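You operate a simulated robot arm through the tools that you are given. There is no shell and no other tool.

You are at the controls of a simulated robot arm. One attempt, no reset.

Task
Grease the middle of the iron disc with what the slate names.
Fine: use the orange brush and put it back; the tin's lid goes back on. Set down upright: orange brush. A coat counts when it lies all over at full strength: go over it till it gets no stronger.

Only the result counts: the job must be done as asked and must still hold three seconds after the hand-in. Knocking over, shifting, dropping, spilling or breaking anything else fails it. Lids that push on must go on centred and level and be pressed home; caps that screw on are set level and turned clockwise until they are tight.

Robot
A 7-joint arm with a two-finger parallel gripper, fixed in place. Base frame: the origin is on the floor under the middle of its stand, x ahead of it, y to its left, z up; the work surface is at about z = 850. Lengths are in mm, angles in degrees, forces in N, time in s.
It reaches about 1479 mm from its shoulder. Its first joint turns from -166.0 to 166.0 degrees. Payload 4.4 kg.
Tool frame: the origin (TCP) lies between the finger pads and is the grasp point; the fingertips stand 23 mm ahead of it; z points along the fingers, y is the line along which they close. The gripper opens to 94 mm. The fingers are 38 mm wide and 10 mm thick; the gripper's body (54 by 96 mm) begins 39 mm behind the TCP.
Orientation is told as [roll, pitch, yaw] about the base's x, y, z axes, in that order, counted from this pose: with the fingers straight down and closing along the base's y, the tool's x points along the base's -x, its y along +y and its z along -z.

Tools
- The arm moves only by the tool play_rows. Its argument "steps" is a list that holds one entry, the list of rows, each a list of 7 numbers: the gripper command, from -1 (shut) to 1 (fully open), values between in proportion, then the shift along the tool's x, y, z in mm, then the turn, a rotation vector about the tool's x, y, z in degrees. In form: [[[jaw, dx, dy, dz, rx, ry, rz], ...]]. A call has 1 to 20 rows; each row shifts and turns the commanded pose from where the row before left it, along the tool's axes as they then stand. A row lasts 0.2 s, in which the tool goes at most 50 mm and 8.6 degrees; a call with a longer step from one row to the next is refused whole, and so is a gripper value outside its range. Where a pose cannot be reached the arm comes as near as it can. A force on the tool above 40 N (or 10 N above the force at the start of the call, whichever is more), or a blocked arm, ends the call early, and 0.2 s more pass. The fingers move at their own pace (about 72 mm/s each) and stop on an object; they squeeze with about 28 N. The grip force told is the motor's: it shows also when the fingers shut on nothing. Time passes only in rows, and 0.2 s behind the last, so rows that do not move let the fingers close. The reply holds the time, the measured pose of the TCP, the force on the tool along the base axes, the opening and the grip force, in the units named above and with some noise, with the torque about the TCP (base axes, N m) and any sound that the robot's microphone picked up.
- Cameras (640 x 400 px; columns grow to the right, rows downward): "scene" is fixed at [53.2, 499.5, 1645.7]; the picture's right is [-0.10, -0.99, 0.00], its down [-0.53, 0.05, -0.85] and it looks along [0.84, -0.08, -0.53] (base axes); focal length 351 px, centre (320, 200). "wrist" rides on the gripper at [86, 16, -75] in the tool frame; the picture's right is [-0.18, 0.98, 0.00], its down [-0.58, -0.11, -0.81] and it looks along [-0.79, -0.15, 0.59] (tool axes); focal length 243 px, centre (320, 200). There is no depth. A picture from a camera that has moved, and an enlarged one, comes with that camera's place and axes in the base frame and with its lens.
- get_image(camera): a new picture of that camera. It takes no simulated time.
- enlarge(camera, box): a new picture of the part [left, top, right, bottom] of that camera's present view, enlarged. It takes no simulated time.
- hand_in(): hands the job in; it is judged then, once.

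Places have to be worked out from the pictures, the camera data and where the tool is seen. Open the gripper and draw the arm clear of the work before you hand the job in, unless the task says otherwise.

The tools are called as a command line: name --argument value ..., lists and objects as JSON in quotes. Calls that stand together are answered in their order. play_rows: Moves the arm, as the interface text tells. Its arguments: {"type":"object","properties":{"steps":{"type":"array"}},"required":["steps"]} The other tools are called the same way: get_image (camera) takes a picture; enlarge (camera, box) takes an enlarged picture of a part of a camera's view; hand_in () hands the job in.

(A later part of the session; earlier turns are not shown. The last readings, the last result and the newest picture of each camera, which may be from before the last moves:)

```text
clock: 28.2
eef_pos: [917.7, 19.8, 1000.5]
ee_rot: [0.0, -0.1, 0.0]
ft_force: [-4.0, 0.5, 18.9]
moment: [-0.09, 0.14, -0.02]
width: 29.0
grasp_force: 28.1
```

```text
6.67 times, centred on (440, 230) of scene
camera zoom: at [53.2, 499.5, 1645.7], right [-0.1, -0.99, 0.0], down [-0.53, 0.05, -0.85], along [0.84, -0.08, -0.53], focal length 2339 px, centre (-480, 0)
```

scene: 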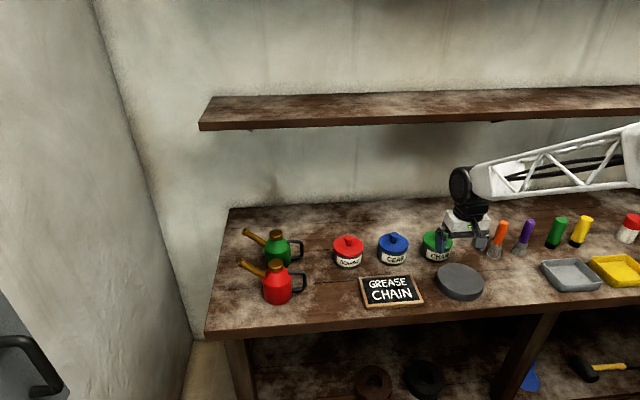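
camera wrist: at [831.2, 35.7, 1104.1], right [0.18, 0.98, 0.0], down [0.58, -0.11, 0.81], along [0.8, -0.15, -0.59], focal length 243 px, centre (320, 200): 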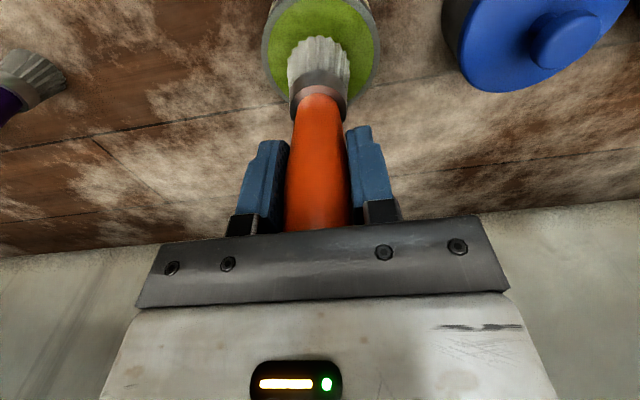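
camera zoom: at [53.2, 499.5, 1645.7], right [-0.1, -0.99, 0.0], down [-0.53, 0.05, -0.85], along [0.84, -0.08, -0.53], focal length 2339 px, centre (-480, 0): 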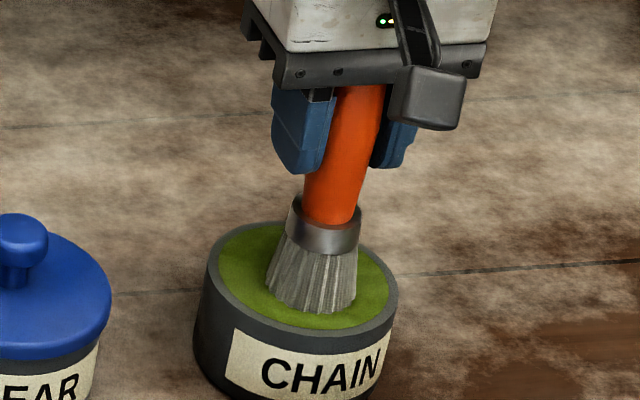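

Contact is about 19 N on the grease. I ease to a lighter press and dwell for a second, then raise and look.

play_rows --steps '[[[-1, 0, 0, -1, 0, 0, 0], [-1, 0, 0, 0, 0, 0, 0], [-1, 0, 0, 0, 0, 0, 0], [-1, 0, 0, 0, 0, 0, 0], [-1, 0, 0, 0, 0, 0, 0]]]'

play_rows --steps '[[[-1, 0, 0, -5, 0, 0, 0], [-1, 0, 0, -15, 0, 0, 0], [-1, 0, 0, -20, 0, 0, 0], [-1, 0, 0, 0, 0, 0, 0]]]'

enlarge --camera "scene" --box '[400, 190, 480, 250]'

enlarge --camera "wrist" --box '[240, 0, 400, 100]'

```text
clock: 29.4
eef_pos: [916.9, 19.6, 1000.5]
ee_rot: [0.0, 0.0, 0.1]
ft_force: [1.4, 0.1, 20.9]
moment: [-0.01, -0.32, -0.03]
width: 28.8
grasp_force: 27.9
```

```text
clock: 30.4
eef_pos: [917.2, 19.1, 1038.5]
ee_rot: [0.0, 0.0, 0.0]
ft_force: [-0.9, -0.1, -1.9]
moment: [0.02, 0.01, -0.01]
width: 28.8
grasp_force: 27.9
```

```text
6.67 times, centred on (440, 220) of scene
camera zoom: at [53.2, 499.5, 1645.7], right [-0.1, -0.99, 0.0], down [-0.53, 0.05, -0.85], along [0.84, -0.08, -0.53], focal length 2339 px, centre (-480, 67)
```

zoom: 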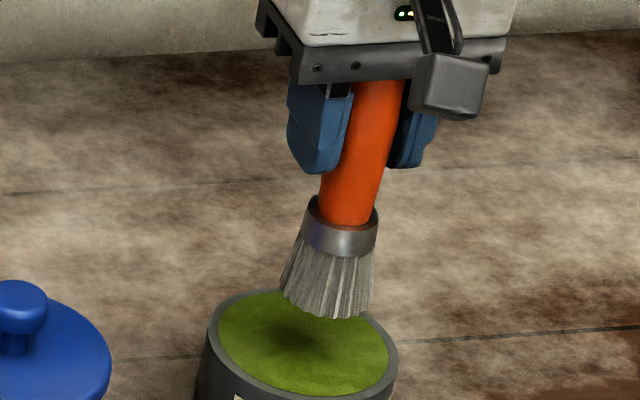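

```text
4.00 times, centred on (320, 50) of wrist
camera zoom: at [831.4, 35.0, 1114.2], right [0.18, 0.98, 0.0], down [0.58, -0.11, 0.81], along [0.79, -0.15, -0.59], focal length 970 px, centre (320, 800)
```

zoom: 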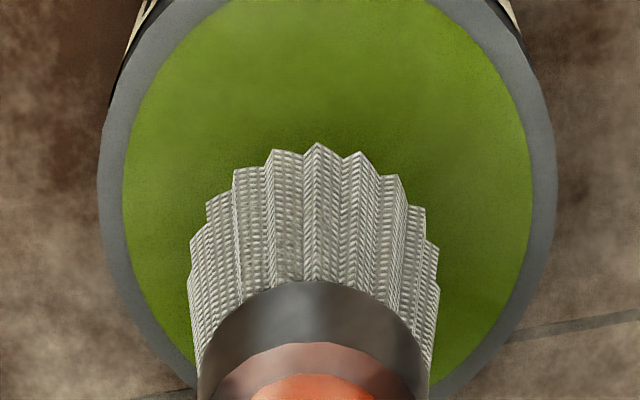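

Bristles show no tint, but they were pressed in the grease; I carry the brush over the disc at about (777, 2) and inspect.

play_rows --steps '[[[-1, 20, -2, 0, 0, 0, 0], [-1, 35, -4, 0, 0, 0, 0], [-1, 35, -4, 0, 0, 0, 0], [-1, 30, -4, 0, 0, 0, 0], [-1, 20, -3, 10, 0, 0, 0], [-1, 0, 0, 15, 0, 0, 0], [-1, 0, 0, 0, 0, 0, 0]]]'

get_image --camera "wrist"

enlarge --camera "scene" --box '[400, 215, 520, 315]'

```text
clock: 32.0
eef_pos: [778.1, 1.1, 1014.1]
ee_rot: [0.1, 0.0, 0.0]
ft_force: [0.6, -0.3, -0.7]
moment: [-0.01, 0.0, -0.02]
width: 28.9
grasp_force: 27.9
```

```text
taken
camera wrist: at [691.4, 18.3, 1089.4], right [0.18, 0.98, 0.0], down [0.58, -0.11, 0.81], along [0.79, -0.15, -0.59], focal length 243 px, centre (320, 200)
```

wrist: 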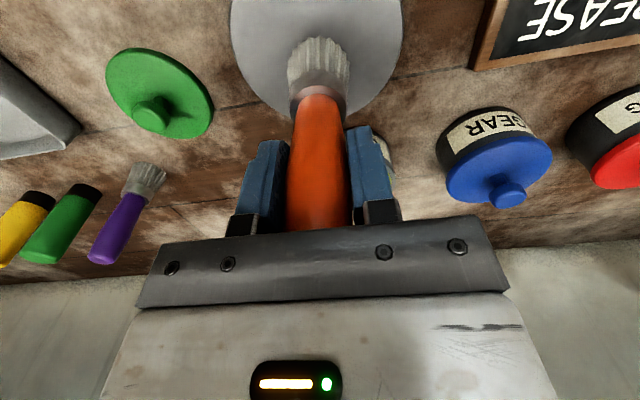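

```text
4.00 times, centred on (460, 265) of scene
camera zoom: at [53.2, 499.5, 1645.7], right [-0.1, -0.99, 0.0], down [-0.53, 0.05, -0.85], along [0.84, -0.08, -0.53], focal length 1404 px, centre (-240, -60)
```

zoom: 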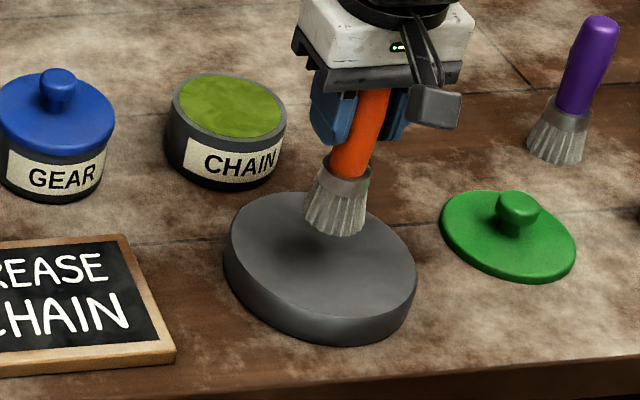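

The disc centre computes to about (780, 2.5), radius ≈66. I lower the brush toward its middle, stopping short of contact.

play_rows --steps '[[[-1, -2, 1, 10, 0, 0, 0], [-1, 0, 0, 10, 0, 0, 0], [-1, 0, 0, 8, 0, 0, 0], [-1, 0, 0, 4, 0, 0, 0], [-1, 0, 0, 2, 0, 0, 0], [-1, 0, 0, 0, 0, 0, 0]]]'

enlarge --camera "scene" --box '[420, 235, 500, 305]'

enlarge --camera "wrist" --box '[200, 0, 440, 150]'

```text
clock: 33.4
eef_pos: [779.9, 3.5, 980.4]
ee_rot: [0.0, 0.1, 0.0]
ft_force: [-0.7, -0.4, -1.0]
moment: [0.0, 0.0, -0.01]
width: 28.8
grasp_force: 28.1
```

```text
5.71 times, centred on (460, 270) of scene
camera zoom: at [53.2, 499.5, 1645.7], right [-0.1, -0.99, 0.0], down [-0.53, 0.05, -0.85], along [0.84, -0.08, -0.53], focal length 2005 px, centre (-480, -200)
```

zoom: 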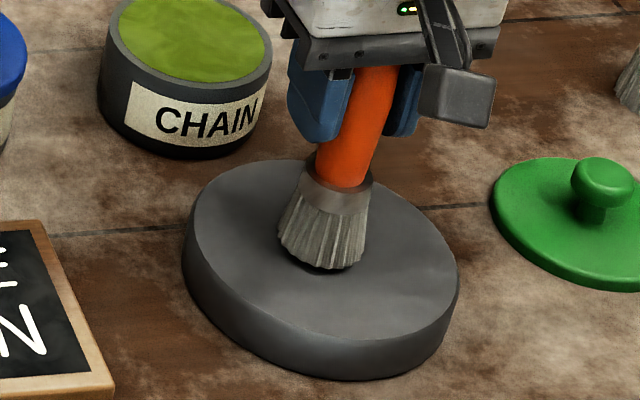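

```text
2.67 times, centred on (320, 75) of wrist
camera zoom: at [693.5, 19.8, 1055.5], right [0.18, 0.98, 0.0], down [0.58, -0.11, 0.81], along [0.79, -0.15, -0.59], focal length 647 px, centre (320, 533)
```

zoom: 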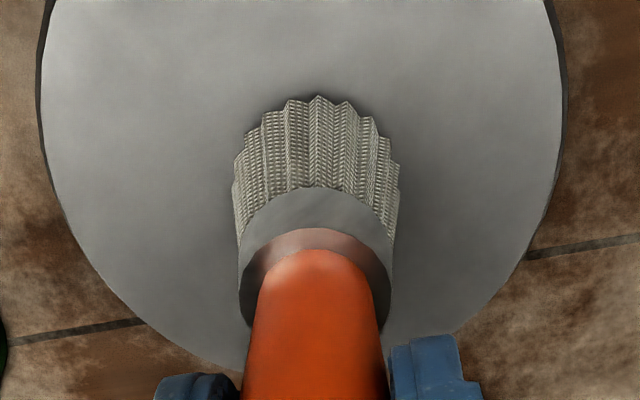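

A circle fit puts the disc centre at (777.5, 0), radius ≈68, with the bristles just above its top. I shift to the centre and lower to light contact.

play_rows --steps '[[[-1, 2.5, -3, 0, 0, 0, 0], [-1, 0, 0, 1, 0, 0, 0], [-1, 0, 0, 1, 0, 0, 0], [-1, 0, 0, 0, 0, 0, 0]]]'

```text
clock: 34.4
eef_pos: [776.8, 0.5, 978.9]
ee_rot: [-0.1, 0.0, -0.1]
ft_force: [0.3, 0.1, -1.7]
moment: [-0.03, -0.03, 0.05]
width: 28.9
grasp_force: 28.4
```

No contact yet; I continue in 1 mm steps.

play_rows --steps '[[[-1, 0, 0, 1, 0, 0, 0], [-1, 0, 0, 1, 0, 0, 0], [-1, 0, 0, 0, 0, 0, 0]]]'

enlarge --camera "scene" --box '[420, 235, 500, 305]'

```text
clock: 35.2
eef_pos: [777.9, 0.1, 977.1]
ee_rot: [0.1, 0.0, 0.0]
ft_force: [0.1, -0.2, -1.0]
moment: [0.0, -0.04, 0.0]
width: 28.6
grasp_force: 27.9
```

```text
5.71 times, centred on (460, 270) of scene
camera zoom: at [53.2, 499.5, 1645.7], right [-0.1, -0.99, 0.0], down [-0.53, 0.05, -0.85], along [0.84, -0.08, -0.53], focal length 2005 px, centre (-480, -200)
```

zoom: 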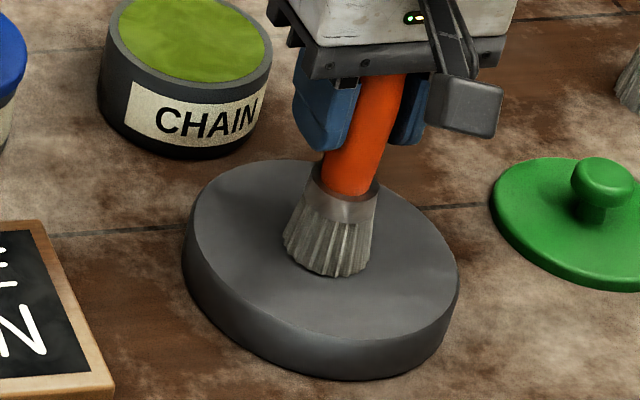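

play_rows --steps '[[[-1, 0, 0, 1, 0, 0, 0], [-1, 0, 0, 1, 0, 0, 0], [-1, 0, 0, 0, 0, 0, 0]]]'

enlarge --camera "scene" --box '[420, 235, 500, 305]'

```text
clock: 36.0
eef_pos: [777.9, 0.7, 976.6]
ee_rot: [0.0, 0.0, -0.1]
ft_force: [-3.9, 1.8, 11.5]
moment: [0.11, 0.16, -0.03]
width: 28.7
grasp_force: 27.7
```

```text
5.71 times, centred on (460, 270) of scene
camera zoom: at [53.2, 499.5, 1645.7], right [-0.1, -0.99, 0.0], down [-0.53, 0.05, -0.85], along [0.84, -0.08, -0.53], focal length 2005 px, centre (-480, -200)
```

zoom: 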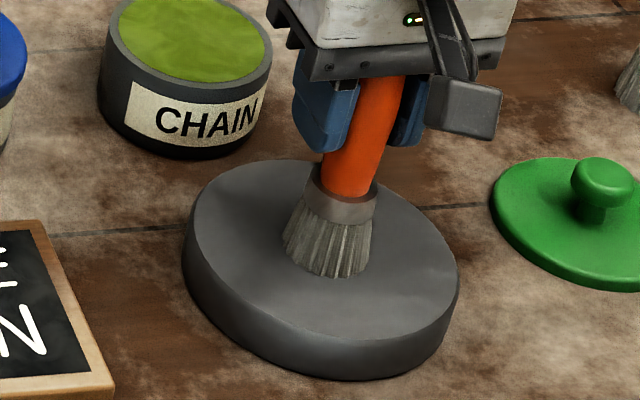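

Contact at TCP z≈976.5 with 11.5 N. I ease 0.5 mm, make gentle strokes around the centre, then lift to see whether grease is laid.

play_rows --steps '[[[-1, 0, 0, -0.5, 0, 0, 0], [-1, 6, 0, 0, 0, 0, 0], [-1, 6, 0, 0, 0, 0, 0], [-1, -6, 0, 0, 0, 0, 0], [-1, -6, 0, 0, 0, 0, 0], [-1, -6, 0, 0, 0, 0, 0], [-1, -6, 0, 0, 0, 0, 0], [-1, 6, 0, 0, 0, 0, 0], [-1, 6, 0, 0, 0, 0, 0], [-1, 0, 0, 0, 0, 0, 0]]]'

play_rows --steps '[[[-1, 0, 0, -5, 0, 0, 0], [-1, 0, 0, -20, 0, 0, 0], [-1, 0, 0, -30, 0, 0, 0], [-1, 0, 0, 0, 0, 0, 0]]]'

enlarge --camera "scene" --box '[420, 235, 500, 305]'

get_image --camera "wrist"

```text
clock: 38.2
eef_pos: [776.5, 0.2, 975.9]
ee_rot: [0.0, 0.0, 0.0]
ft_force: [5.3, 0.4, 15.2]
moment: [0.04, -0.53, -0.01]
width: 29.1
grasp_force: 27.9
```

```text
clock: 39.2
eef_pos: [775.9, 0.3, 1031.4]
ee_rot: [0.0, 0.0, 0.0]
ft_force: [0.1, -0.2, -1.7]
moment: [0.01, -0.01, -0.03]
width: 28.7
grasp_force: 27.5
```

```text
5.71 times, centred on (460, 270) of scene
camera zoom: at [53.2, 499.5, 1645.7], right [-0.1, -0.99, 0.0], down [-0.53, 0.05, -0.85], along [0.84, -0.08, -0.53], focal length 2005 px, centre (-480, -200)
```

zoom: 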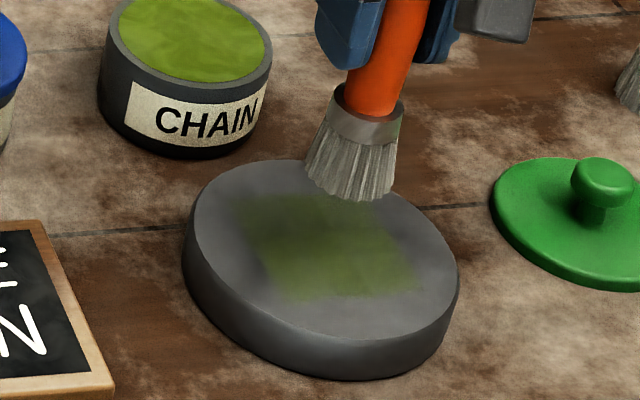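

```text
taken
camera wrist: at [690.8, 16.9, 1104.9], right [0.18, 0.98, 0.0], down [0.58, -0.11, 0.81], along [0.79, -0.15, -0.59], focal length 243 px, centre (320, 200)
```

wrist: 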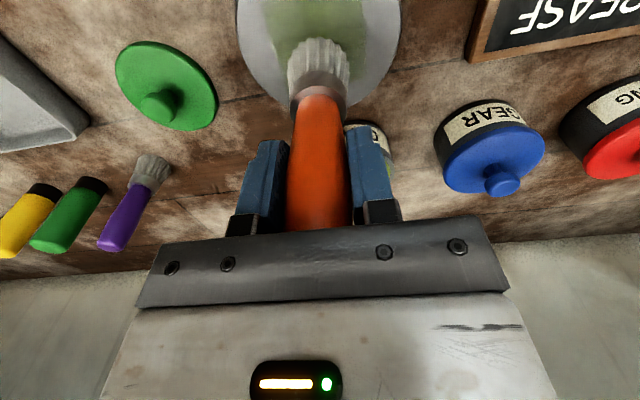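

A green patch, about a 75–80 mm square in the middle of the disc, now shows faintly. I zoom in to see its extent and strength.

enlarge --camera "scene" --box '[434, 256, 490, 298]'

enlarge --camera "wrist" --box '[220, 0, 420, 130]'

```text
9.52 times, centred on (462, 277) of scene
camera zoom: at [53.2, 499.5, 1645.7], right [-0.1, -0.99, 0.0], down [-0.53, 0.05, -0.85], along [0.84, -0.08, -0.53], focal length 3342 px, centre (-1032, -533)
```

zoom: 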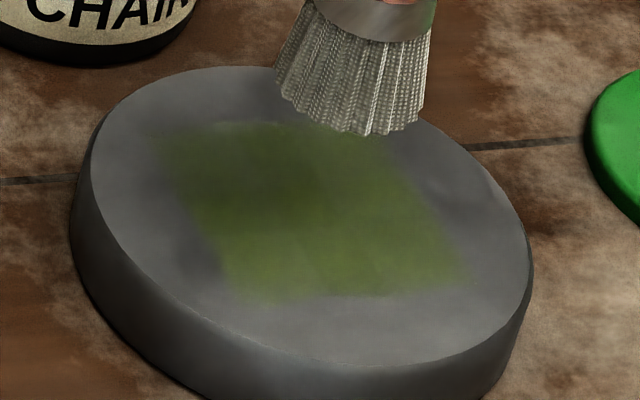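

```text
3.08 times, centred on (320, 65) of wrist
camera zoom: at [690.8, 16.9, 1104.9], right [0.18, 0.98, 0.0], down [0.58, -0.11, 0.81], along [0.79, -0.15, -0.59], focal length 746 px, centre (320, 615)
```

zoom: 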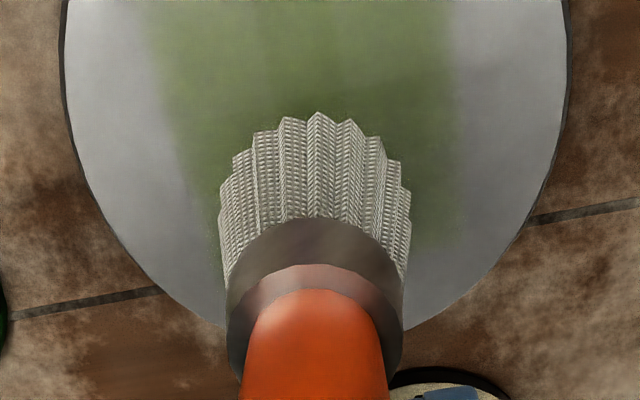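

The patch spans roughly ±38 mm around (777, 1), still pale. I raster over the whole square with light pressure, starting at the near right corner.

play_rows --steps '[[[-1, 15, -14.5, 0, 0, 0, 0], [-1, 15, -14.5, 0, 0, 0, 0], [-1, 0, 0, 25, 0, 0, 0], [-1, 0, 0, 20, 0, 0, 0], [-1, 0, 0, 7, 0, 0, 0], [-1, 0, 0, 2.5, 0, 0, 0], [-1, -10, 0, 0, 0, 0, 0], [-1, -10, 0, 0, 0, 0, 0], [-1, -10, 0, 0, 0, 0, 0], [-1, -10, 0, 0, 0, 0, 0], [-1, -10, 0, 0, 0, 0, 0], [-1, -10, 0, 0, 0, 0, 0], [-1, 0, 14, 0, 0, 0, 0], [-1, 10, 0, 0, 0, 0, 0], [-1, 10, 0, 0, 0, 0, 0], [-1, 10, 0, 0, 0, 0, 0], [-1, 10, 0, 0, 0, 0, 0], [-1, 10, 0, 0, 0, 0, 0], [-1, 10, 0, 0, 0, 0, 0], [-1, 0, 14, 0, 0, 0, 0]]]'

enlarge --camera "scene" --box '[420, 235, 500, 305]'

```text
clock: 43.4
eef_pos: [746.4, -1.0, 977.0]
ee_rot: [0.1, 0.0, 0.2]
ft_force: [-0.4, -1.6, 1.0]
moment: [-0.08, -0.08, 0.01]
width: 28.7
grasp_force: 28.1
```

```text
5.71 times, centred on (460, 270) of scene
camera zoom: at [53.2, 499.5, 1645.7], right [-0.1, -0.99, 0.0], down [-0.53, 0.05, -0.85], along [0.84, -0.08, -0.53], focal length 2005 px, centre (-480, -200)
```

zoom: 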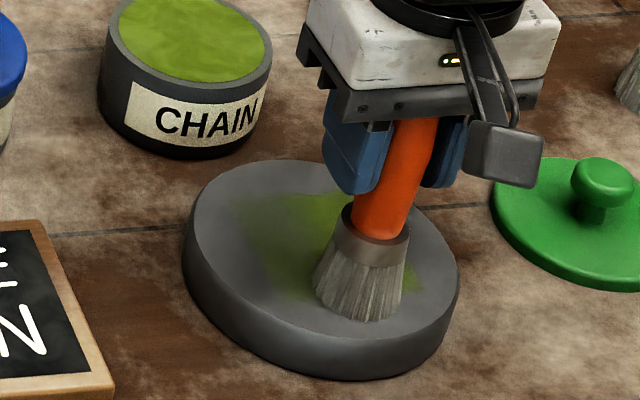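

Right part is greener, contact light. I continue with the left half of the raster, adding a hair more pressure.

play_rows --steps '[[[-1, -10, 0, 0.5, 0, 0, 0], [-1, -10, 0, 0, 0, 0, 0], [-1, -10, 0, 0, 0, 0, 0], [-1, -10, 0, 0, 0, 0, 0], [-1, -10, 0, 0, 0, 0, 0], [-1, -10, 0, 0, 0, 0, 0], [-1, 0, 14, 0, 0, 0, 0], [-1, 10, 0, 0, 0, 0, 0], [-1, 10, 0, 0, 0, 0, 0], [-1, 10, 0, 0, 0, 0, 0], [-1, 10, 0, 0, 0, 0, 0], [-1, 10, 0, 0, 0, 0, 0], [-1, 10, 0, 0, 0, 0, 0], [-1, 0, 14, 0, 0, 0, 0], [-1, -10, 0, 0, 0, 0, 0], [-1, -10, 0, 0, 0, 0, 0], [-1, -10, 0, 0, 0, 0, 0], [-1, -10, 0, 0, 0, 0, 0], [-1, -10, 0, 0, 0, 0, 0], [-1, -10, 0, 0, 0, 0, 0]]]'

play_rows --steps '[[[-1, 0, 0, -5, 0, 0, 0], [-1, 0, 0, -20, 0, 0, 0], [-1, 0, 0, -30, 0, 0, 0], [-1, -20, 10, 0, 0, 0, 0], [-1, 0, 0, 0, 0, 0, 0]]]'

enlarge --camera "scene" --box '[434, 256, 490, 298]'

get_image --camera "wrist"

```text
clock: 47.6
eef_pos: [807.4, 27.1, 975.8]
ee_rot: [0.0, -0.1, 0.0]
ft_force: [-2.6, 0.1, 3.2]
moment: [0.04, 0.08, 0.04]
width: 28.7
grasp_force: 28.0
```

```text
clock: 48.8
eef_pos: [827.1, 39.3, 1031.6]
ee_rot: [0.1, 0.1, 0.0]
ft_force: [0.7, 1.0, -1.1]
moment: [0.01, -0.02, 0.03]
width: 28.7
grasp_force: 28.0
```

```text
9.52 times, centred on (462, 277) of scene
camera zoom: at [53.2, 499.5, 1645.7], right [-0.1, -0.99, 0.0], down [-0.53, 0.05, -0.85], along [0.84, -0.08, -0.53], focal length 3342 px, centre (-1032, -533)
```

zoom: 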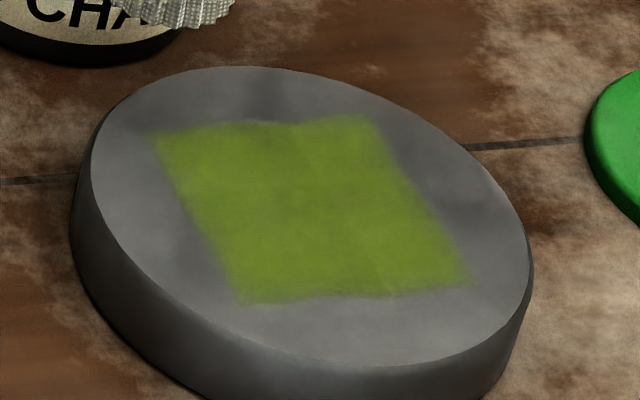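

```text
taken
camera wrist: at [741.7, 54.5, 1105.7], right [0.18, 0.98, 0.0], down [0.58, -0.11, 0.81], along [0.79, -0.15, -0.59], focal length 243 px, centre (320, 200)
```

wrist: 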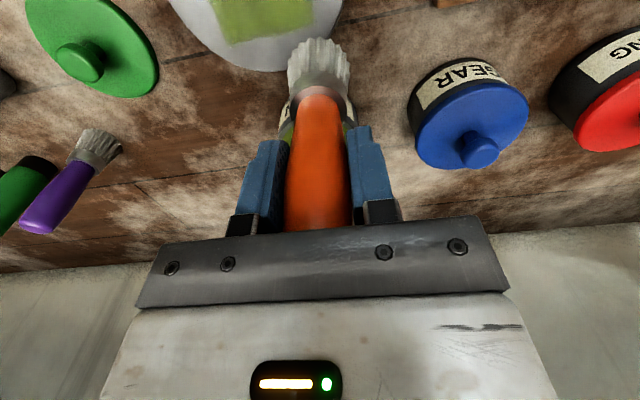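

The coat is now much stronger and nearly even. I re-dip in the CHAIN tin and go over it again to see whether it still gains.

play_rows --steps '[[[-1, -25, -5, -5, 0, 0, 0], [-1, -35, -7, 0, 0, 0, 0], [-1, -29, -7, 0, 0, 0, 0], [-1, 0, 0, 0, 0, 0, 0], [-1, 0, 0, 15, 0, 0, 0], [-1, 0, 0, 14, 0, 0, 0], [-1, 0, 0, 4, 0, 0, 0], [-1, 0, 0, 2, 0, 0, 0], [-1, 0, 0, 1.5, 0, 0, 0], [-1, 0, 0, 0, 0, 0, 0], [-1, 0, 0, 0, 0, 0, 0], [-1, 0, 0, 0, 0, 0, 0]]]'

enlarge --camera "scene" --box '[400, 200, 500, 300]'

```text
clock: 51.4
eef_pos: [916.5, 18.7, 1001.4]
ee_rot: [0.1, -0.1, 0.0]
ft_force: [-0.1, 0.9, 27.0]
moment: [-0.04, 0.14, -0.03]
width: 28.6
grasp_force: 27.8
```

```text
4.00 times, centred on (450, 250) of scene
camera zoom: at [53.2, 499.5, 1645.7], right [-0.1, -0.99, 0.0], down [-0.53, 0.05, -0.85], along [0.84, -0.08, -0.53], focal length 1404 px, centre (-200, 0)
```

zoom: 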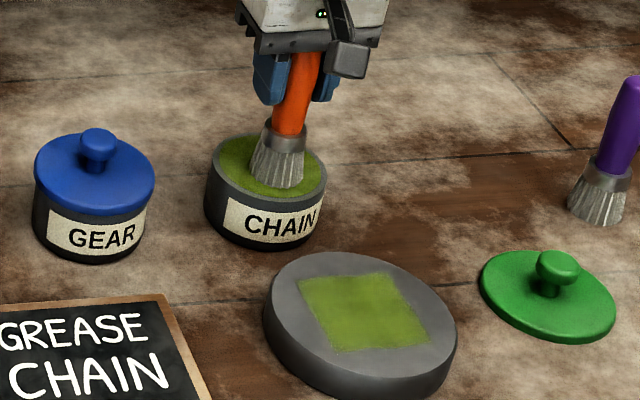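

Dipped again with the tin still in place. I lift, return to the disc and approach its near right corner.

play_rows --steps '[[[-1, 0, 0, -6, 0, 0, 0], [-1, 0, 0, -15, 0, 0, 0], [-1, 0, 0, -15, 0, 0, 0], [-1, 25, -8, 0, 0, 0, 0], [-1, 40, -12, 0, 0, 0, 0], [-1, 40, -12, 0, 0, 0, 0], [-1, 40, -12, 0, 0, 0, 0], [-1, 25, -4, 0, 0, 0, 0], [-1, 0, 0, 0, 0, 0, 0], [-1, 0, 0, 25, 0, 0, 0], [-1, 0, 0, 20, 0, 0, 0], [-1, 0, 0, 10, 0, 0, 0], [-1, 0, 0, 3, 0, 0, 0], [-1, 0, 0, 2, 0, 0, 0], [-1, 0, 0, 0, 0, 0, 0]]]'

enlarge --camera "scene" --box '[420, 235, 500, 305]'

```text
clock: 54.6
eef_pos: [747.3, -29.1, 975.1]
ee_rot: [0.0, 0.0, 0.0]
ft_force: [-3.9, 0.0, 9.1]
moment: [-0.04, 0.22, -0.01]
width: 28.7
grasp_force: 28.1
```

```text
5.71 times, centred on (460, 270) of scene
camera zoom: at [53.2, 499.5, 1645.7], right [-0.1, -0.99, 0.0], down [-0.53, 0.05, -0.85], along [0.84, -0.08, -0.53], focal length 2005 px, centre (-480, -200)
```

zoom: 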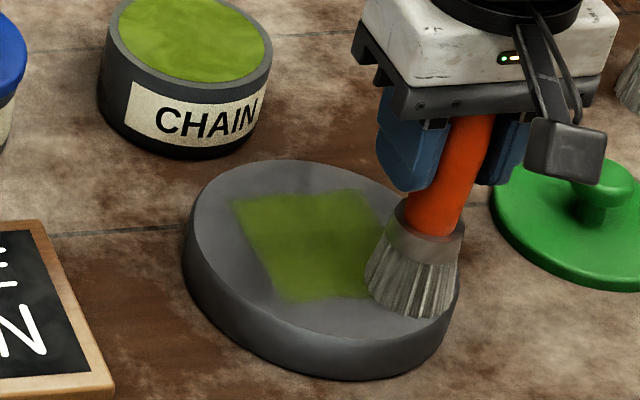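

Light contact (9 N). Second raster, this time with strokes along y.

play_rows --steps '[[[-1, 0, 10, 0, 0, 0, 0], [-1, 0, 10, 0, 0, 0, 0], [-1, 0, 10, 0, 0, 0, 0], [-1, 0, 10, 0, 0, 0, 0], [-1, 0, 10, 0, 0, 0, 0], [-1, 0, 10, 0, 0, 0, 0], [-1, -15, 0, 0, 0, 0, 0], [-1, 0, -10, 0, 0, 0, 0], [-1, 0, -10, 0, 0, 0, 0], [-1, 0, -10, 0, 0, 0, 0], [-1, 0, -10, 0, 0, 0, 0], [-1, 0, -10, 0, 0, 0, 0], [-1, 0, -10, 0, 0, 0, 0], [-1, -15, 0, 0, 0, 0, 0], [-1, 0, 10, 0, 0, 0, 0], [-1, 0, 10, 0, 0, 0, 0], [-1, 0, 10, 0, 0, 0, 0], [-1, 0, 10, 0, 0, 0, 0], [-1, 0, 10, 0, 0, 0, 0], [-1, 0, 10, 0, 0, 0, 0]]]'

play_rows --steps '[[[-1, -15, 0, 0, 0, 0, 0], [-1, 0, -10, 0, 0, 0, 0], [-1, 0, -10, 0, 0, 0, 0], [-1, 0, -10, 0, 0, 0, 0], [-1, 0, -10, 0, 0, 0, 0], [-1, 0, -10, 0, 0, 0, 0], [-1, 0, -10, 0, 0, 0, 0], [-1, -15, 0, 0, 0, 0, 0], [-1, 0, 10, 0, 0, 0, 0], [-1, 0, 10, 0, 0, 0, 0], [-1, 0, 10, 0, 0, 0, 0], [-1, 0, 10, 0, 0, 0, 0], [-1, 0, 10, 0, 0, 0, 0], [-1, 0, 10, 0, 0, 0, 0], [-1, 0, 0, -5, 0, 0, 0], [-1, 0, 0, -20, 0, 0, 0], [-1, 0, 0, -30, 0, 0, 0], [-1, -20, 8, 0, 0, 0, 0], [-1, 0, 0, 0, 0, 0, 0]]]'

enlarge --camera "scene" --box '[434, 256, 490, 298]'

```text
clock: 58.8
eef_pos: [776.6, 31.5, 975.3]
ee_rot: [-0.1, 0.0, 0.0]
ft_force: [-0.9, -7.0, 18.2]
moment: [-0.33, 0.0, -0.01]
width: 28.9
grasp_force: 28.1
```

```text
clock: 62.8
eef_pos: [825.4, 38.2, 1032.3]
ee_rot: [0.0, 0.0, 0.1]
ft_force: [-0.5, 0.0, -1.6]
moment: [-0.01, -0.03, -0.04]
width: 28.7
grasp_force: 28.5
```

```text
9.52 times, centred on (462, 277) of scene
camera zoom: at [53.2, 499.5, 1645.7], right [-0.1, -0.99, 0.0], down [-0.53, 0.05, -0.85], along [0.84, -0.08, -0.53], focal length 3342 px, centre (-1032, -533)
```

zoom: 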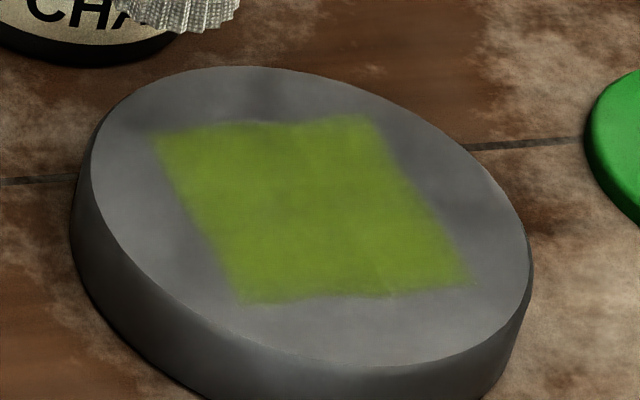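

The coat looks saturated and even; the disc has not moved. To be sure of edges and corners I run one more pass around the perimeter of the patch.

play_rows --steps '[[[-1, 17.7, -7.5, 0, 0, 0, 0], [-1, 0, 0, 30, 0, 0, 0], [-1, 0, 0, 17, 0, 0, 0], [-1, 0, 0, 6, 0, 0, 0], [-1, 0, 0, 2, 0, 0, 0], [-1, 10.7, 0, 0, 0, 0, 0], [-1, 10.7, 0, 0, 0, 0, 0], [-1, 10.7, 0, 0, 0, 0, 0], [-1, 10.7, 0, 0, 0, 0, 0], [-1, 10.7, 0, 0, 0, 0, 0], [-1, 10.7, 0, 0, 0, 0, 0], [-1, 0, -10.7, 0, 0, 0, 0], [-1, 0, -10.7, 0, 0, 0, 0], [-1, 0, -10.7, 0, 0, 0, 0], [-1, 0, -10.7, 0, 0, 0, 0], [-1, 0, -10.7, 0, 0, 0, 0], [-1, 0, -10.7, 0, 0, 0, 0]]]'

play_rows --steps '[[[-1, -10.7, 0, 0, 0, 0, 0], [-1, -10.7, 0, 0, 0, 0, 0], [-1, -10.7, 0, 0, 0, 0, 0], [-1, -10.7, 0, 0, 0, 0, 0], [-1, -10.7, 0, 0, 0, 0, 0], [-1, -10.7, 0, 0, 0, 0, 0], [-1, 0, 10.7, 0, 0, 0, 0], [-1, 0, 10.7, 0, 0, 0, 0], [-1, 0, 10.7, 0, 0, 0, 0], [-1, 0, 10.7, 0, 0, 0, 0], [-1, 0, 10.7, 0, 0, 0, 0], [-1, 0, 10.7, 0, 0, 0, 0], [-1, 0, 0, -5, 0, 0, 0], [-1, 0, 0, -20, 0, 0, 0], [-1, 0, 0, -30, 0, 0, 0], [-1, -20, 8, 0, 0, 0, 0], [-1, 0, 0, 0, 0, 0, 0]]]'

enlarge --camera "scene" --box '[434, 256, 490, 298]'

get_image --camera "wrist"

```text
clock: 66.4
eef_pos: [744.7, -32.6, 975.7]
ee_rot: [0.0, 0.0, 0.0]
ft_force: [-0.8, 8.9, 23.3]
moment: [0.45, 0.13, -0.04]
width: 28.7
grasp_force: 27.8
```

```text
clock: 70.0
eef_pos: [828.4, 39.3, 1030.8]
ee_rot: [0.0, 0.0, 0.0]
ft_force: [-0.6, 0.3, -1.1]
moment: [0.03, -0.04, 0.0]
width: 29.0
grasp_force: 28.0
```

```text
9.52 times, centred on (462, 277) of scene
camera zoom: at [53.2, 499.5, 1645.7], right [-0.1, -0.99, 0.0], down [-0.53, 0.05, -0.85], along [0.84, -0.08, -0.53], focal length 3342 px, centre (-1032, -533)
```

zoom: 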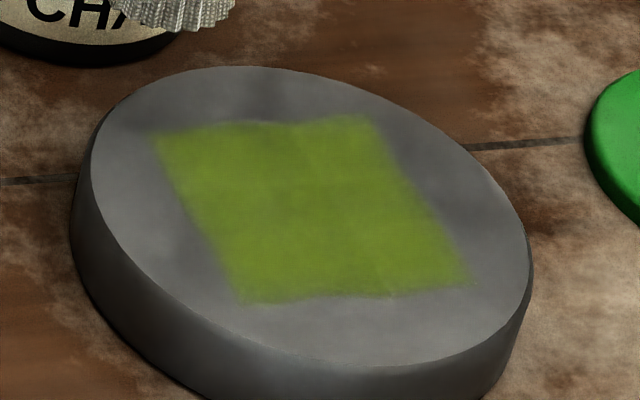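

```text
taken
camera wrist: at [741.8, 55.6, 1104.8], right [0.18, 0.98, 0.0], down [0.58, -0.11, 0.81], along [0.79, -0.15, -0.59], focal length 243 px, centre (320, 200)
```

wrist: 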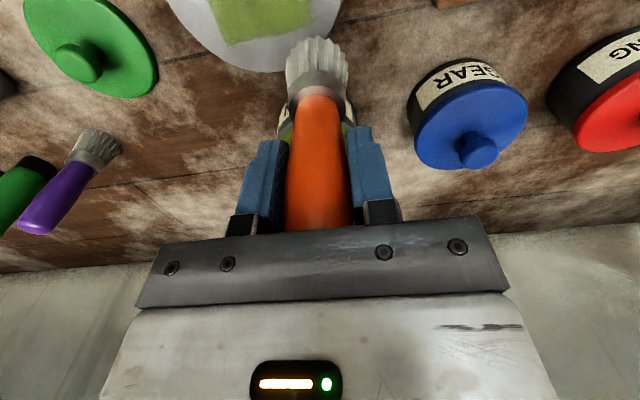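

The coat looks unchanged after this pass, so it seems saturated. I back off toward (690, 70) to view the patch squarely with the wrist camera and check evenness.

play_rows --steps '[[[-1, 25, 5, -10, 0, 0, 0], [-1, 40, 8, -10, 0, 0, 0], [-1, 40, 8, -5, 0, 0, 0], [-1, 33, 9, -5, 0, 0, 0], [-1, 0, 0, 0, 0, 0, 0]]]'

enlarge --camera "wrist" --box '[140, 20, 332, 140]'

enlarge --camera "scene" --box '[434, 256, 490, 298]'

```text
clock: 71.2
eef_pos: [690.1, 69.1, 1060.1]
ee_rot: [-0.1, -0.1, 0.0]
ft_force: [-0.2, 0.3, -1.5]
moment: [-0.05, -0.01, -0.01]
width: 28.9
grasp_force: 27.8
```

```text
3.33 times, centred on (236, 80) of wrist
camera zoom: at [603.7, 85.6, 1134.6], right [0.18, 0.98, 0.0], down [0.58, -0.11, 0.81], along [0.79, -0.15, -0.59], focal length 809 px, centre (600, 600)
```

zoom: 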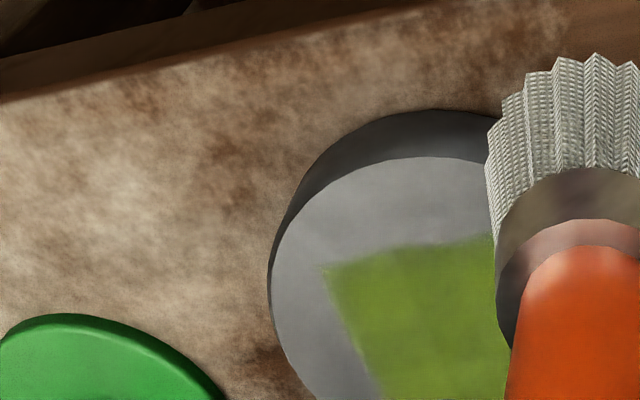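

```text
9.52 times, centred on (462, 277) of scene
camera zoom: at [53.2, 499.5, 1645.7], right [-0.1, -0.99, 0.0], down [-0.53, 0.05, -0.85], along [0.84, -0.08, -0.53], focal length 3342 px, centre (-1032, -533)
```

zoom: 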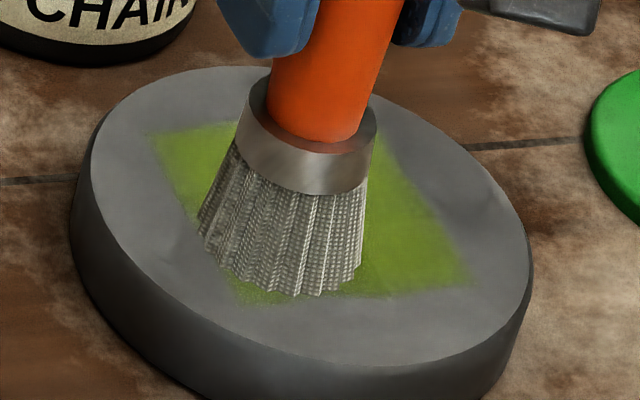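

The brush blocks the view; I shift further to y≈130 for a clear look.

play_rows --steps '[[[-1, 0, 40, -5, 0, 0, 0], [-1, 0, 35, -5, 0, 0, 0], [-1, 0, 0, 0, 0, 0, 0]]]'

enlarge --camera "wrist" --box '[100, 40, 292, 160]'

enlarge --camera "scene" --box '[434, 256, 490, 298]'

```text
clock: 72.0
eef_pos: [689.0, 144.0, 1070.3]
ee_rot: [0.0, 0.1, -0.1]
ft_force: [0.7, 0.3, -1.4]
moment: [-0.01, 0.02, 0.02]
width: 28.6
grasp_force: 28.1
```

```text
3.33 times, centred on (196, 100) of wrist
camera zoom: at [603.7, 159.6, 1144.3], right [0.18, 0.98, 0.0], down [0.58, -0.11, 0.81], along [0.79, -0.15, -0.59], focal length 809 px, centre (733, 533)
```

zoom: 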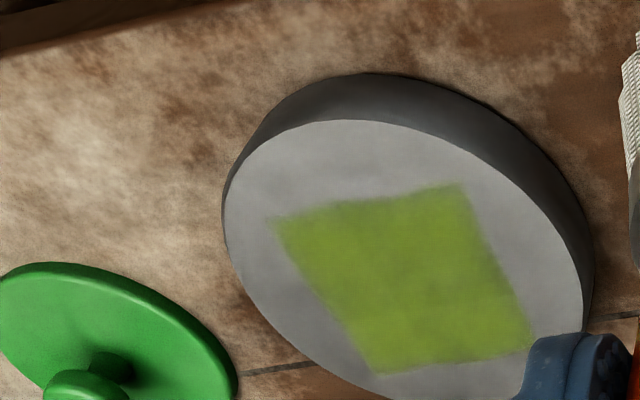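

```text
9.52 times, centred on (462, 277) of scene
camera zoom: at [53.2, 499.5, 1645.7], right [-0.1, -0.99, 0.0], down [-0.53, 0.05, -0.85], along [0.84, -0.08, -0.53], focal length 3342 px, centre (-1032, -533)
```

zoom: 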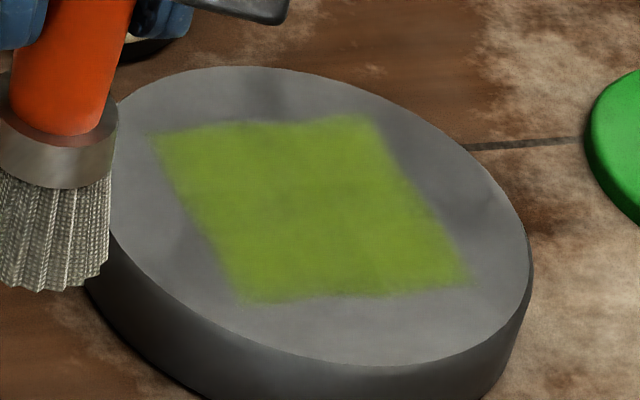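

The coat is even over the whole patch. For certainty I take one more dip and one more full pass, then compare in this same view.

play_rows --steps '[[[-1, -30, -16, 0, 0, 0, 0], [-1, -40, -22, 0, 0, 0, 0], [-1, -40, -22, 0, 0, 0, 0], [-1, -40, -22, 0, 0, 0, 0], [-1, -40, -22, 0, 0, 0, 0], [-1, -37.3, -20.1, 0, 0, 0, 0], [-1, 0, 0, 0, 0, 0, 0], [-1, 0, 0, 30, 0, 0, 0], [-1, 0, 0, 25, 0, 0, 0], [-1, 0, 0, 8, 0, 0, 0], [-1, 0, 0, 3, 0, 0, 0], [-1, 0, 0, 2, 0, 0, 0], [-1, 0, 0, 1, 0, 0, 0], [-1, 0, 0, 0, 0, 0, 0], [-1, 0, 0, 0, 0, 0, 0]]]'

enlarge --camera "scene" --box '[400, 200, 500, 300]'

```text
clock: 75.2
eef_pos: [917.7, 19.4, 1000.0]
ee_rot: [0.0, 0.0, 0.1]
ft_force: [0.5, -0.2, -0.9]
moment: [-0.01, -0.03, -0.03]
width: 28.6
grasp_force: 28.0
```

```text
4.00 times, centred on (450, 250) of scene
camera zoom: at [53.2, 499.5, 1645.7], right [-0.1, -0.99, 0.0], down [-0.53, 0.05, -0.85], along [0.84, -0.08, -0.53], focal length 1404 px, centre (-200, 0)
```

zoom: 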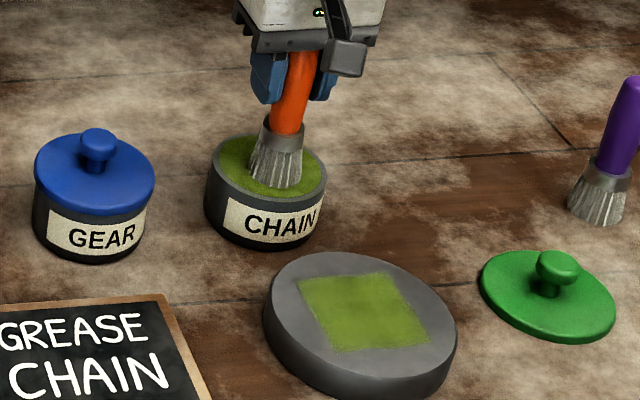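

No contact force yet; I lower another 1.5 mm to touch the grease and dwell.

play_rows --steps '[[[-1, 0, 0, 0.8, 0, 0, 0], [-1, 0, 0, 0.7, 0, 0, 0], [-1, 0, 0, 0, 0, 0, 0], [-1, 0, 0, 0, 0, 0, 0]]]'

```text
clock: 76.2
eef_pos: [918.1, 20.3, 1001.6]
ee_rot: [0.0, -0.1, 0.0]
ft_force: [-3.5, -2.0, 20.2]
moment: [0.03, 0.03, 0.02]
width: 28.7
grasp_force: 28.1
```

Touching the grease at 20 N. I lift, return to the disc corner and set light contact for the final pass.

play_rows --steps '[[[-1, 0, 0, -6, 0, 0, 0], [-1, 0, 0, -15, 0, 0, 0], [-1, 0, 0, -15, 0, 0, 0], [-1, 25, -8, 0, 0, 0, 0], [-1, 40, -12, 0, 0, 0, 0], [-1, 40, -12, 0, 0, 0, 0], [-1, 40, -12, 0, 0, 0, 0], [-1, 25, -6, 0, 0, 0, 0], [-1, 0, 0, 0, 0, 0, 0], [-1, 0, 0, 25, 0, 0, 0], [-1, 0, 0, 20, 0, 0, 0], [-1, 0, 0, 10, 0, 0, 0], [-1, 0, 0, 3, 0, 0, 0], [-1, 0, 0, 1.6, 0, 0, 0], [-1, 0, 0, 0, 0, 0, 0]]]'

```text
clock: 79.4
eef_pos: [747.4, -30.1, 974.8]
ee_rot: [0.0, -0.1, 0.0]
ft_force: [-0.2, 0.1, 0.3]
moment: [0.0, 0.05, 0.01]
width: 29.1
grasp_force: 27.9
```

Just out of contact; I go 1 mm lower and run the pass along x.

play_rows --steps '[[[-1, 0, 0, 0.6, 0, 0, 0], [-1, 0, 0, 0.4, 0, 0, 0], [-1, -12, 0, 0, 0, 0, 0], [-1, -12, 0, 0, 0, 0, 0], [-1, -12, 0, 0, 0, 0, 0], [-1, -12, 0, 0, 0, 0, 0], [-1, -12, 0, 0, 0, 0, 0], [-1, 0, 12, 0, 0, 0, 0], [-1, 12, 0, 0, 0, 0, 0], [-1, 12, 0, 0, 0, 0, 0], [-1, 12, 0, 0, 0, 0, 0], [-1, 12, 0, 0, 0, 0, 0], [-1, 12, 0, 0, 0, 0, 0], [-1, 0, 12, 0, 0, 0, 0], [-1, -12, 0, 0, 0, 0, 0], [-1, -12, 0, 0, 0, 0, 0], [-1, -12, 0, 0, 0, 0, 0], [-1, -12, 0, 0, 0, 0, 0], [-1, -12, 0, 0, 0, 0, 0], [-1, 0, 12, 0, 0, 0, 0]]]'

play_rows --steps '[[[-1, 12, 0, 0, 0, 0, 0], [-1, 12, 0, 0, 0, 0, 0], [-1, 12, 0, 0, 0, 0, 0], [-1, 12, 0, 0, 0, 0, 0], [-1, 12, 0, 0, 0, 0, 0], [-1, 0, 12, 0, 0, 0, 0], [-1, -12, 0, 0, 0, 0, 0], [-1, -12, 0, 0, 0, 0, 0], [-1, -12, 0, 0, 0, 0, 0], [-1, -12, 0, 0, 0, 0, 0], [-1, -12, 0, 0, 0, 0, 0], [-1, 0, 12, 0, 0, 0, 0], [-1, 12, 0, 0, 0, 0, 0], [-1, 12, 0, 0, 0, 0, 0], [-1, 12, 0, 0, 0, 0, 0], [-1, 12, 0, 0, 0, 0, 0], [-1, 12, 0, 0, 0, 0, 0], [-1, 0, 0, 0, 0, 0, 0]]]'

```text
clock: 83.6
eef_pos: [808.1, 6.0, 975.1]
ee_rot: [0.0, 0.0, 0.0]
ft_force: [1.4, -6.4, 14.6]
moment: [-0.39, -0.1, -0.01]
width: 28.9
grasp_force: 27.8
```

```text
clock: 87.4
eef_pos: [747.3, 28.9, 975.3]
ee_rot: [0.0, -0.1, 0.0]
ft_force: [7.9, -0.2, 27.9]
moment: [0.01, -0.26, 0.03]
width: 29.1
grasp_force: 27.9
```

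Pass done with steady contact. I lift off and return to the viewing position to compare.

play_rows --steps '[[[-1, 0, 0, -6, 0, 0, 0], [-1, 0, 0, -20, 0, 0, 0], [-1, 0, 0, -35, 0, 0, 0], [-1, 0, 0, -35, 0, 0, 0], [-1, 19, 38, 0, 0, 0, 0], [-1, 19, 38, 0, 0, 0, 0], [-1, 19, 38, 0, 0, 0, 0], [-1, 0, 0, 0, 0, 0, 0]]]'

enlarge --camera "wrist" --box '[100, 40, 292, 160]'

enlarge --camera "scene" --box '[434, 256, 490, 298]'

get_image --camera "wrist"

```text
clock: 89.2
eef_pos: [689.8, 143.3, 1071.4]
ee_rot: [0.0, 0.0, 0.0]
ft_force: [-0.6, -0.2, -0.9]
moment: [0.01, -0.02, 0.04]
width: 28.8
grasp_force: 27.9
```

```text
3.33 times, centred on (196, 100) of wrist
camera zoom: at [604.1, 159.4, 1145.4], right [0.18, 0.98, 0.0], down [0.58, -0.11, 0.81], along [0.79, -0.15, -0.59], focal length 809 px, centre (733, 533)
```

zoom: 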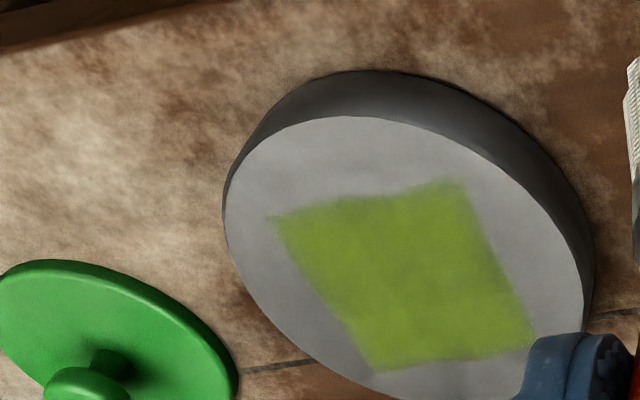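

```text
9.52 times, centred on (462, 277) of scene
camera zoom: at [53.2, 499.5, 1645.7], right [-0.1, -0.99, 0.0], down [-0.53, 0.05, -0.85], along [0.84, -0.08, -0.53], focal length 3342 px, centre (-1032, -533)
```

zoom: 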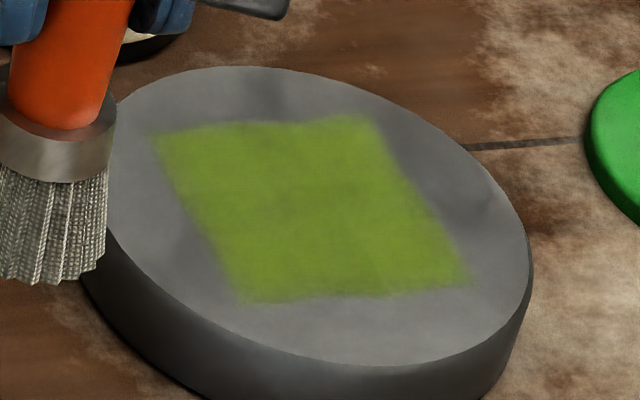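

```text
taken
camera wrist: at [604.1, 159.4, 1145.4], right [0.18, 0.98, 0.0], down [0.58, -0.11, 0.81], along [0.79, -0.15, -0.59], focal length 243 px, centre (320, 200)
```

wrist: 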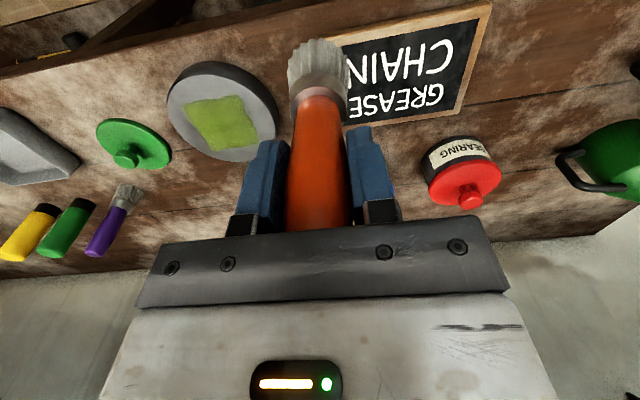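

The coat looks identical before and after this pass, so it is at full strength. Now I carry the brush back above its original spot (905.3, -180.7).

play_rows --steps '[[[-1, -14, -21, 0, 0, 0, 0], [-1, -24, -36, 0, 0, 0, 0], [-1, -24, -36, 0, 0, 0, 0], [-1, -24, -36, 0, 0, 0, 0], [-1, -24, -36, 0, 0, 0, 0], [-1, -24, -36, 0, 0, 0, 0], [-1, -24, -36, 0, 0, 0, 0], [-1, -24, -36, 0, 0, 0, 0], [-1, -20, -31, 0, 0, 0, 0], [-1, -12.7, -20.1, 0, 0, 0, 0], [-1, 0, 0, 20, 0, 0, 0], [-1, 0, 0, 30, 0, 0, 0], [-1, 0, 0, 20, 0, 0, 0], [-1, 0, 0, 0, 0, 0, 0]]]'

get_image --camera "wrist"

enlarge --camera "scene" --box '[440, 180, 560, 270]'

```text
clock: 92.2
eef_pos: [905.0, -180.7, 1001.0]
ee_rot: [0.1, 0.0, 0.0]
ft_force: [-0.6, 0.3, -0.5]
moment: [-0.02, -0.05, 0.02]
width: 28.8
grasp_force: 28.2
```

```text
taken
camera wrist: at [818.8, -163.6, 1075.3], right [0.18, 0.98, 0.0], down [0.58, -0.11, 0.81], along [0.79, -0.15, -0.59], focal length 243 px, centre (320, 200)
```

wrist: 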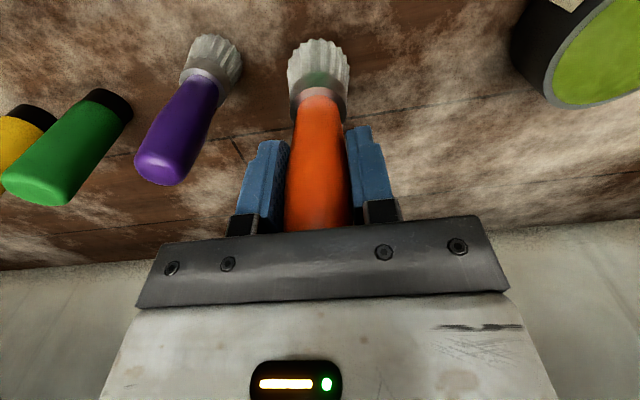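

```text
4.44 times, centred on (500, 225) of scene
camera zoom: at [53.2, 499.5, 1645.7], right [-0.1, -0.99, 0.0], down [-0.53, 0.05, -0.85], along [0.84, -0.08, -0.53], focal length 1559 px, centre (-480, 89)
```

zoom: 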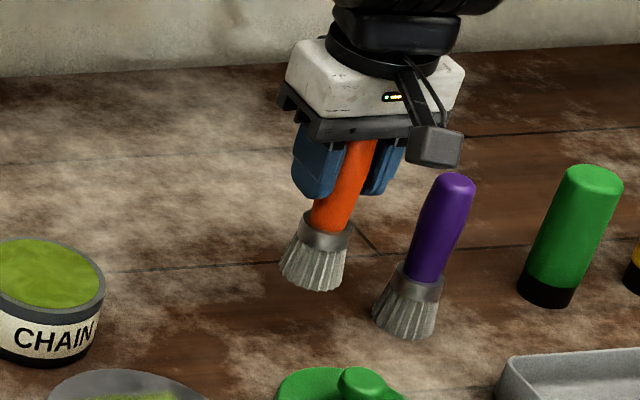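

The brush is above its spot. I lower it to just above the bench.

play_rows --steps '[[[-1, 0, 0, 20, 0, 0, 0], [-1, 0, 0, 18, 0, 0, 0], [-1, 0, 0, 8, 0, 0, 0], [-1, 0, 0, 2, 0, 0, 0], [-1, 0, 0, 0, 0, 0, 0]]]'

play_rows --steps '[[[-1, 0, 0, 1, 0, 0, 0], [-1, 0, 0, 1, 0, 0, 0], [-1, 0, 0, 1, 0, 0, 0], [-1, 0, 0, 0, 0, 0, 0]]]'

enlarge --camera "scene" --box '[460, 200, 540, 260]'

```text
clock: 93.4
eef_pos: [905.1, -180.4, 954.0]
ee_rot: [0.0, -0.1, 0.0]
ft_force: [-0.8, 0.8, -0.6]
moment: [0.01, -0.03, -0.01]
width: 28.6
grasp_force: 27.8
```

```text
clock: 94.4
eef_pos: [905.0, -181.5, 949.9]
ee_rot: [0.1, 0.0, 0.0]
ft_force: [0.3, -0.4, -1.4]
moment: [0.03, 0.01, 0.0]
width: 28.8
grasp_force: 27.8
```

```text
6.67 times, centred on (500, 230) of scene
camera zoom: at [53.2, 499.5, 1645.7], right [-0.1, -0.99, 0.0], down [-0.53, 0.05, -0.85], along [0.84, -0.08, -0.53], focal length 2339 px, centre (-880, 0)
```

zoom: 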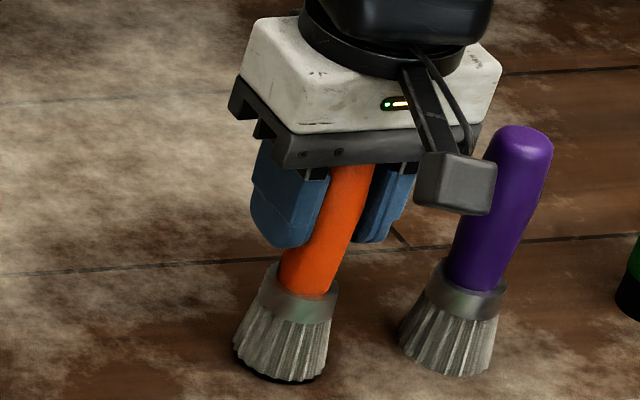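

A few mm gap remains under the bristles. I continue in 1 mm steps.

play_rows --steps '[[[-1, 0, 0, 1, 0, 0, 0], [-1, 0, 0, 1, 0, 0, 0], [-1, 0, 0, 0, 0, 0, 0]]]'

enlarge --camera "scene" --box '[460, 200, 540, 260]'

```text
clock: 95.2
eef_pos: [904.5, -179.7, 947.5]
ee_rot: [0.1, 0.0, 0.1]
ft_force: [0.0, 0.4, -0.4]
moment: [0.02, -0.01, -0.02]
width: 28.8
grasp_force: 28.0
```

```text
6.67 times, centred on (500, 230) of scene
camera zoom: at [53.2, 499.5, 1645.7], right [-0.1, -0.99, 0.0], down [-0.53, 0.05, -0.85], along [0.84, -0.08, -0.53], focal length 2339 px, centre (-880, 0)
```

zoom: 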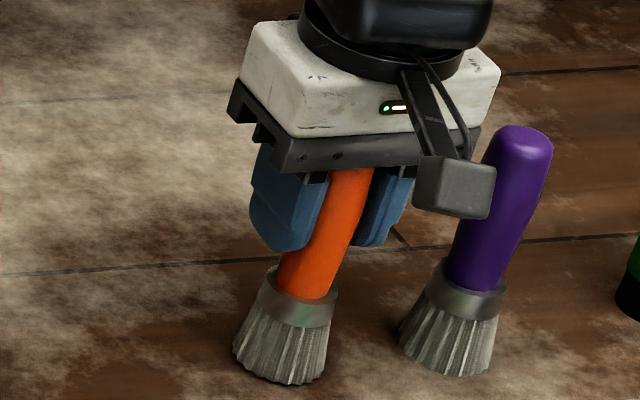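

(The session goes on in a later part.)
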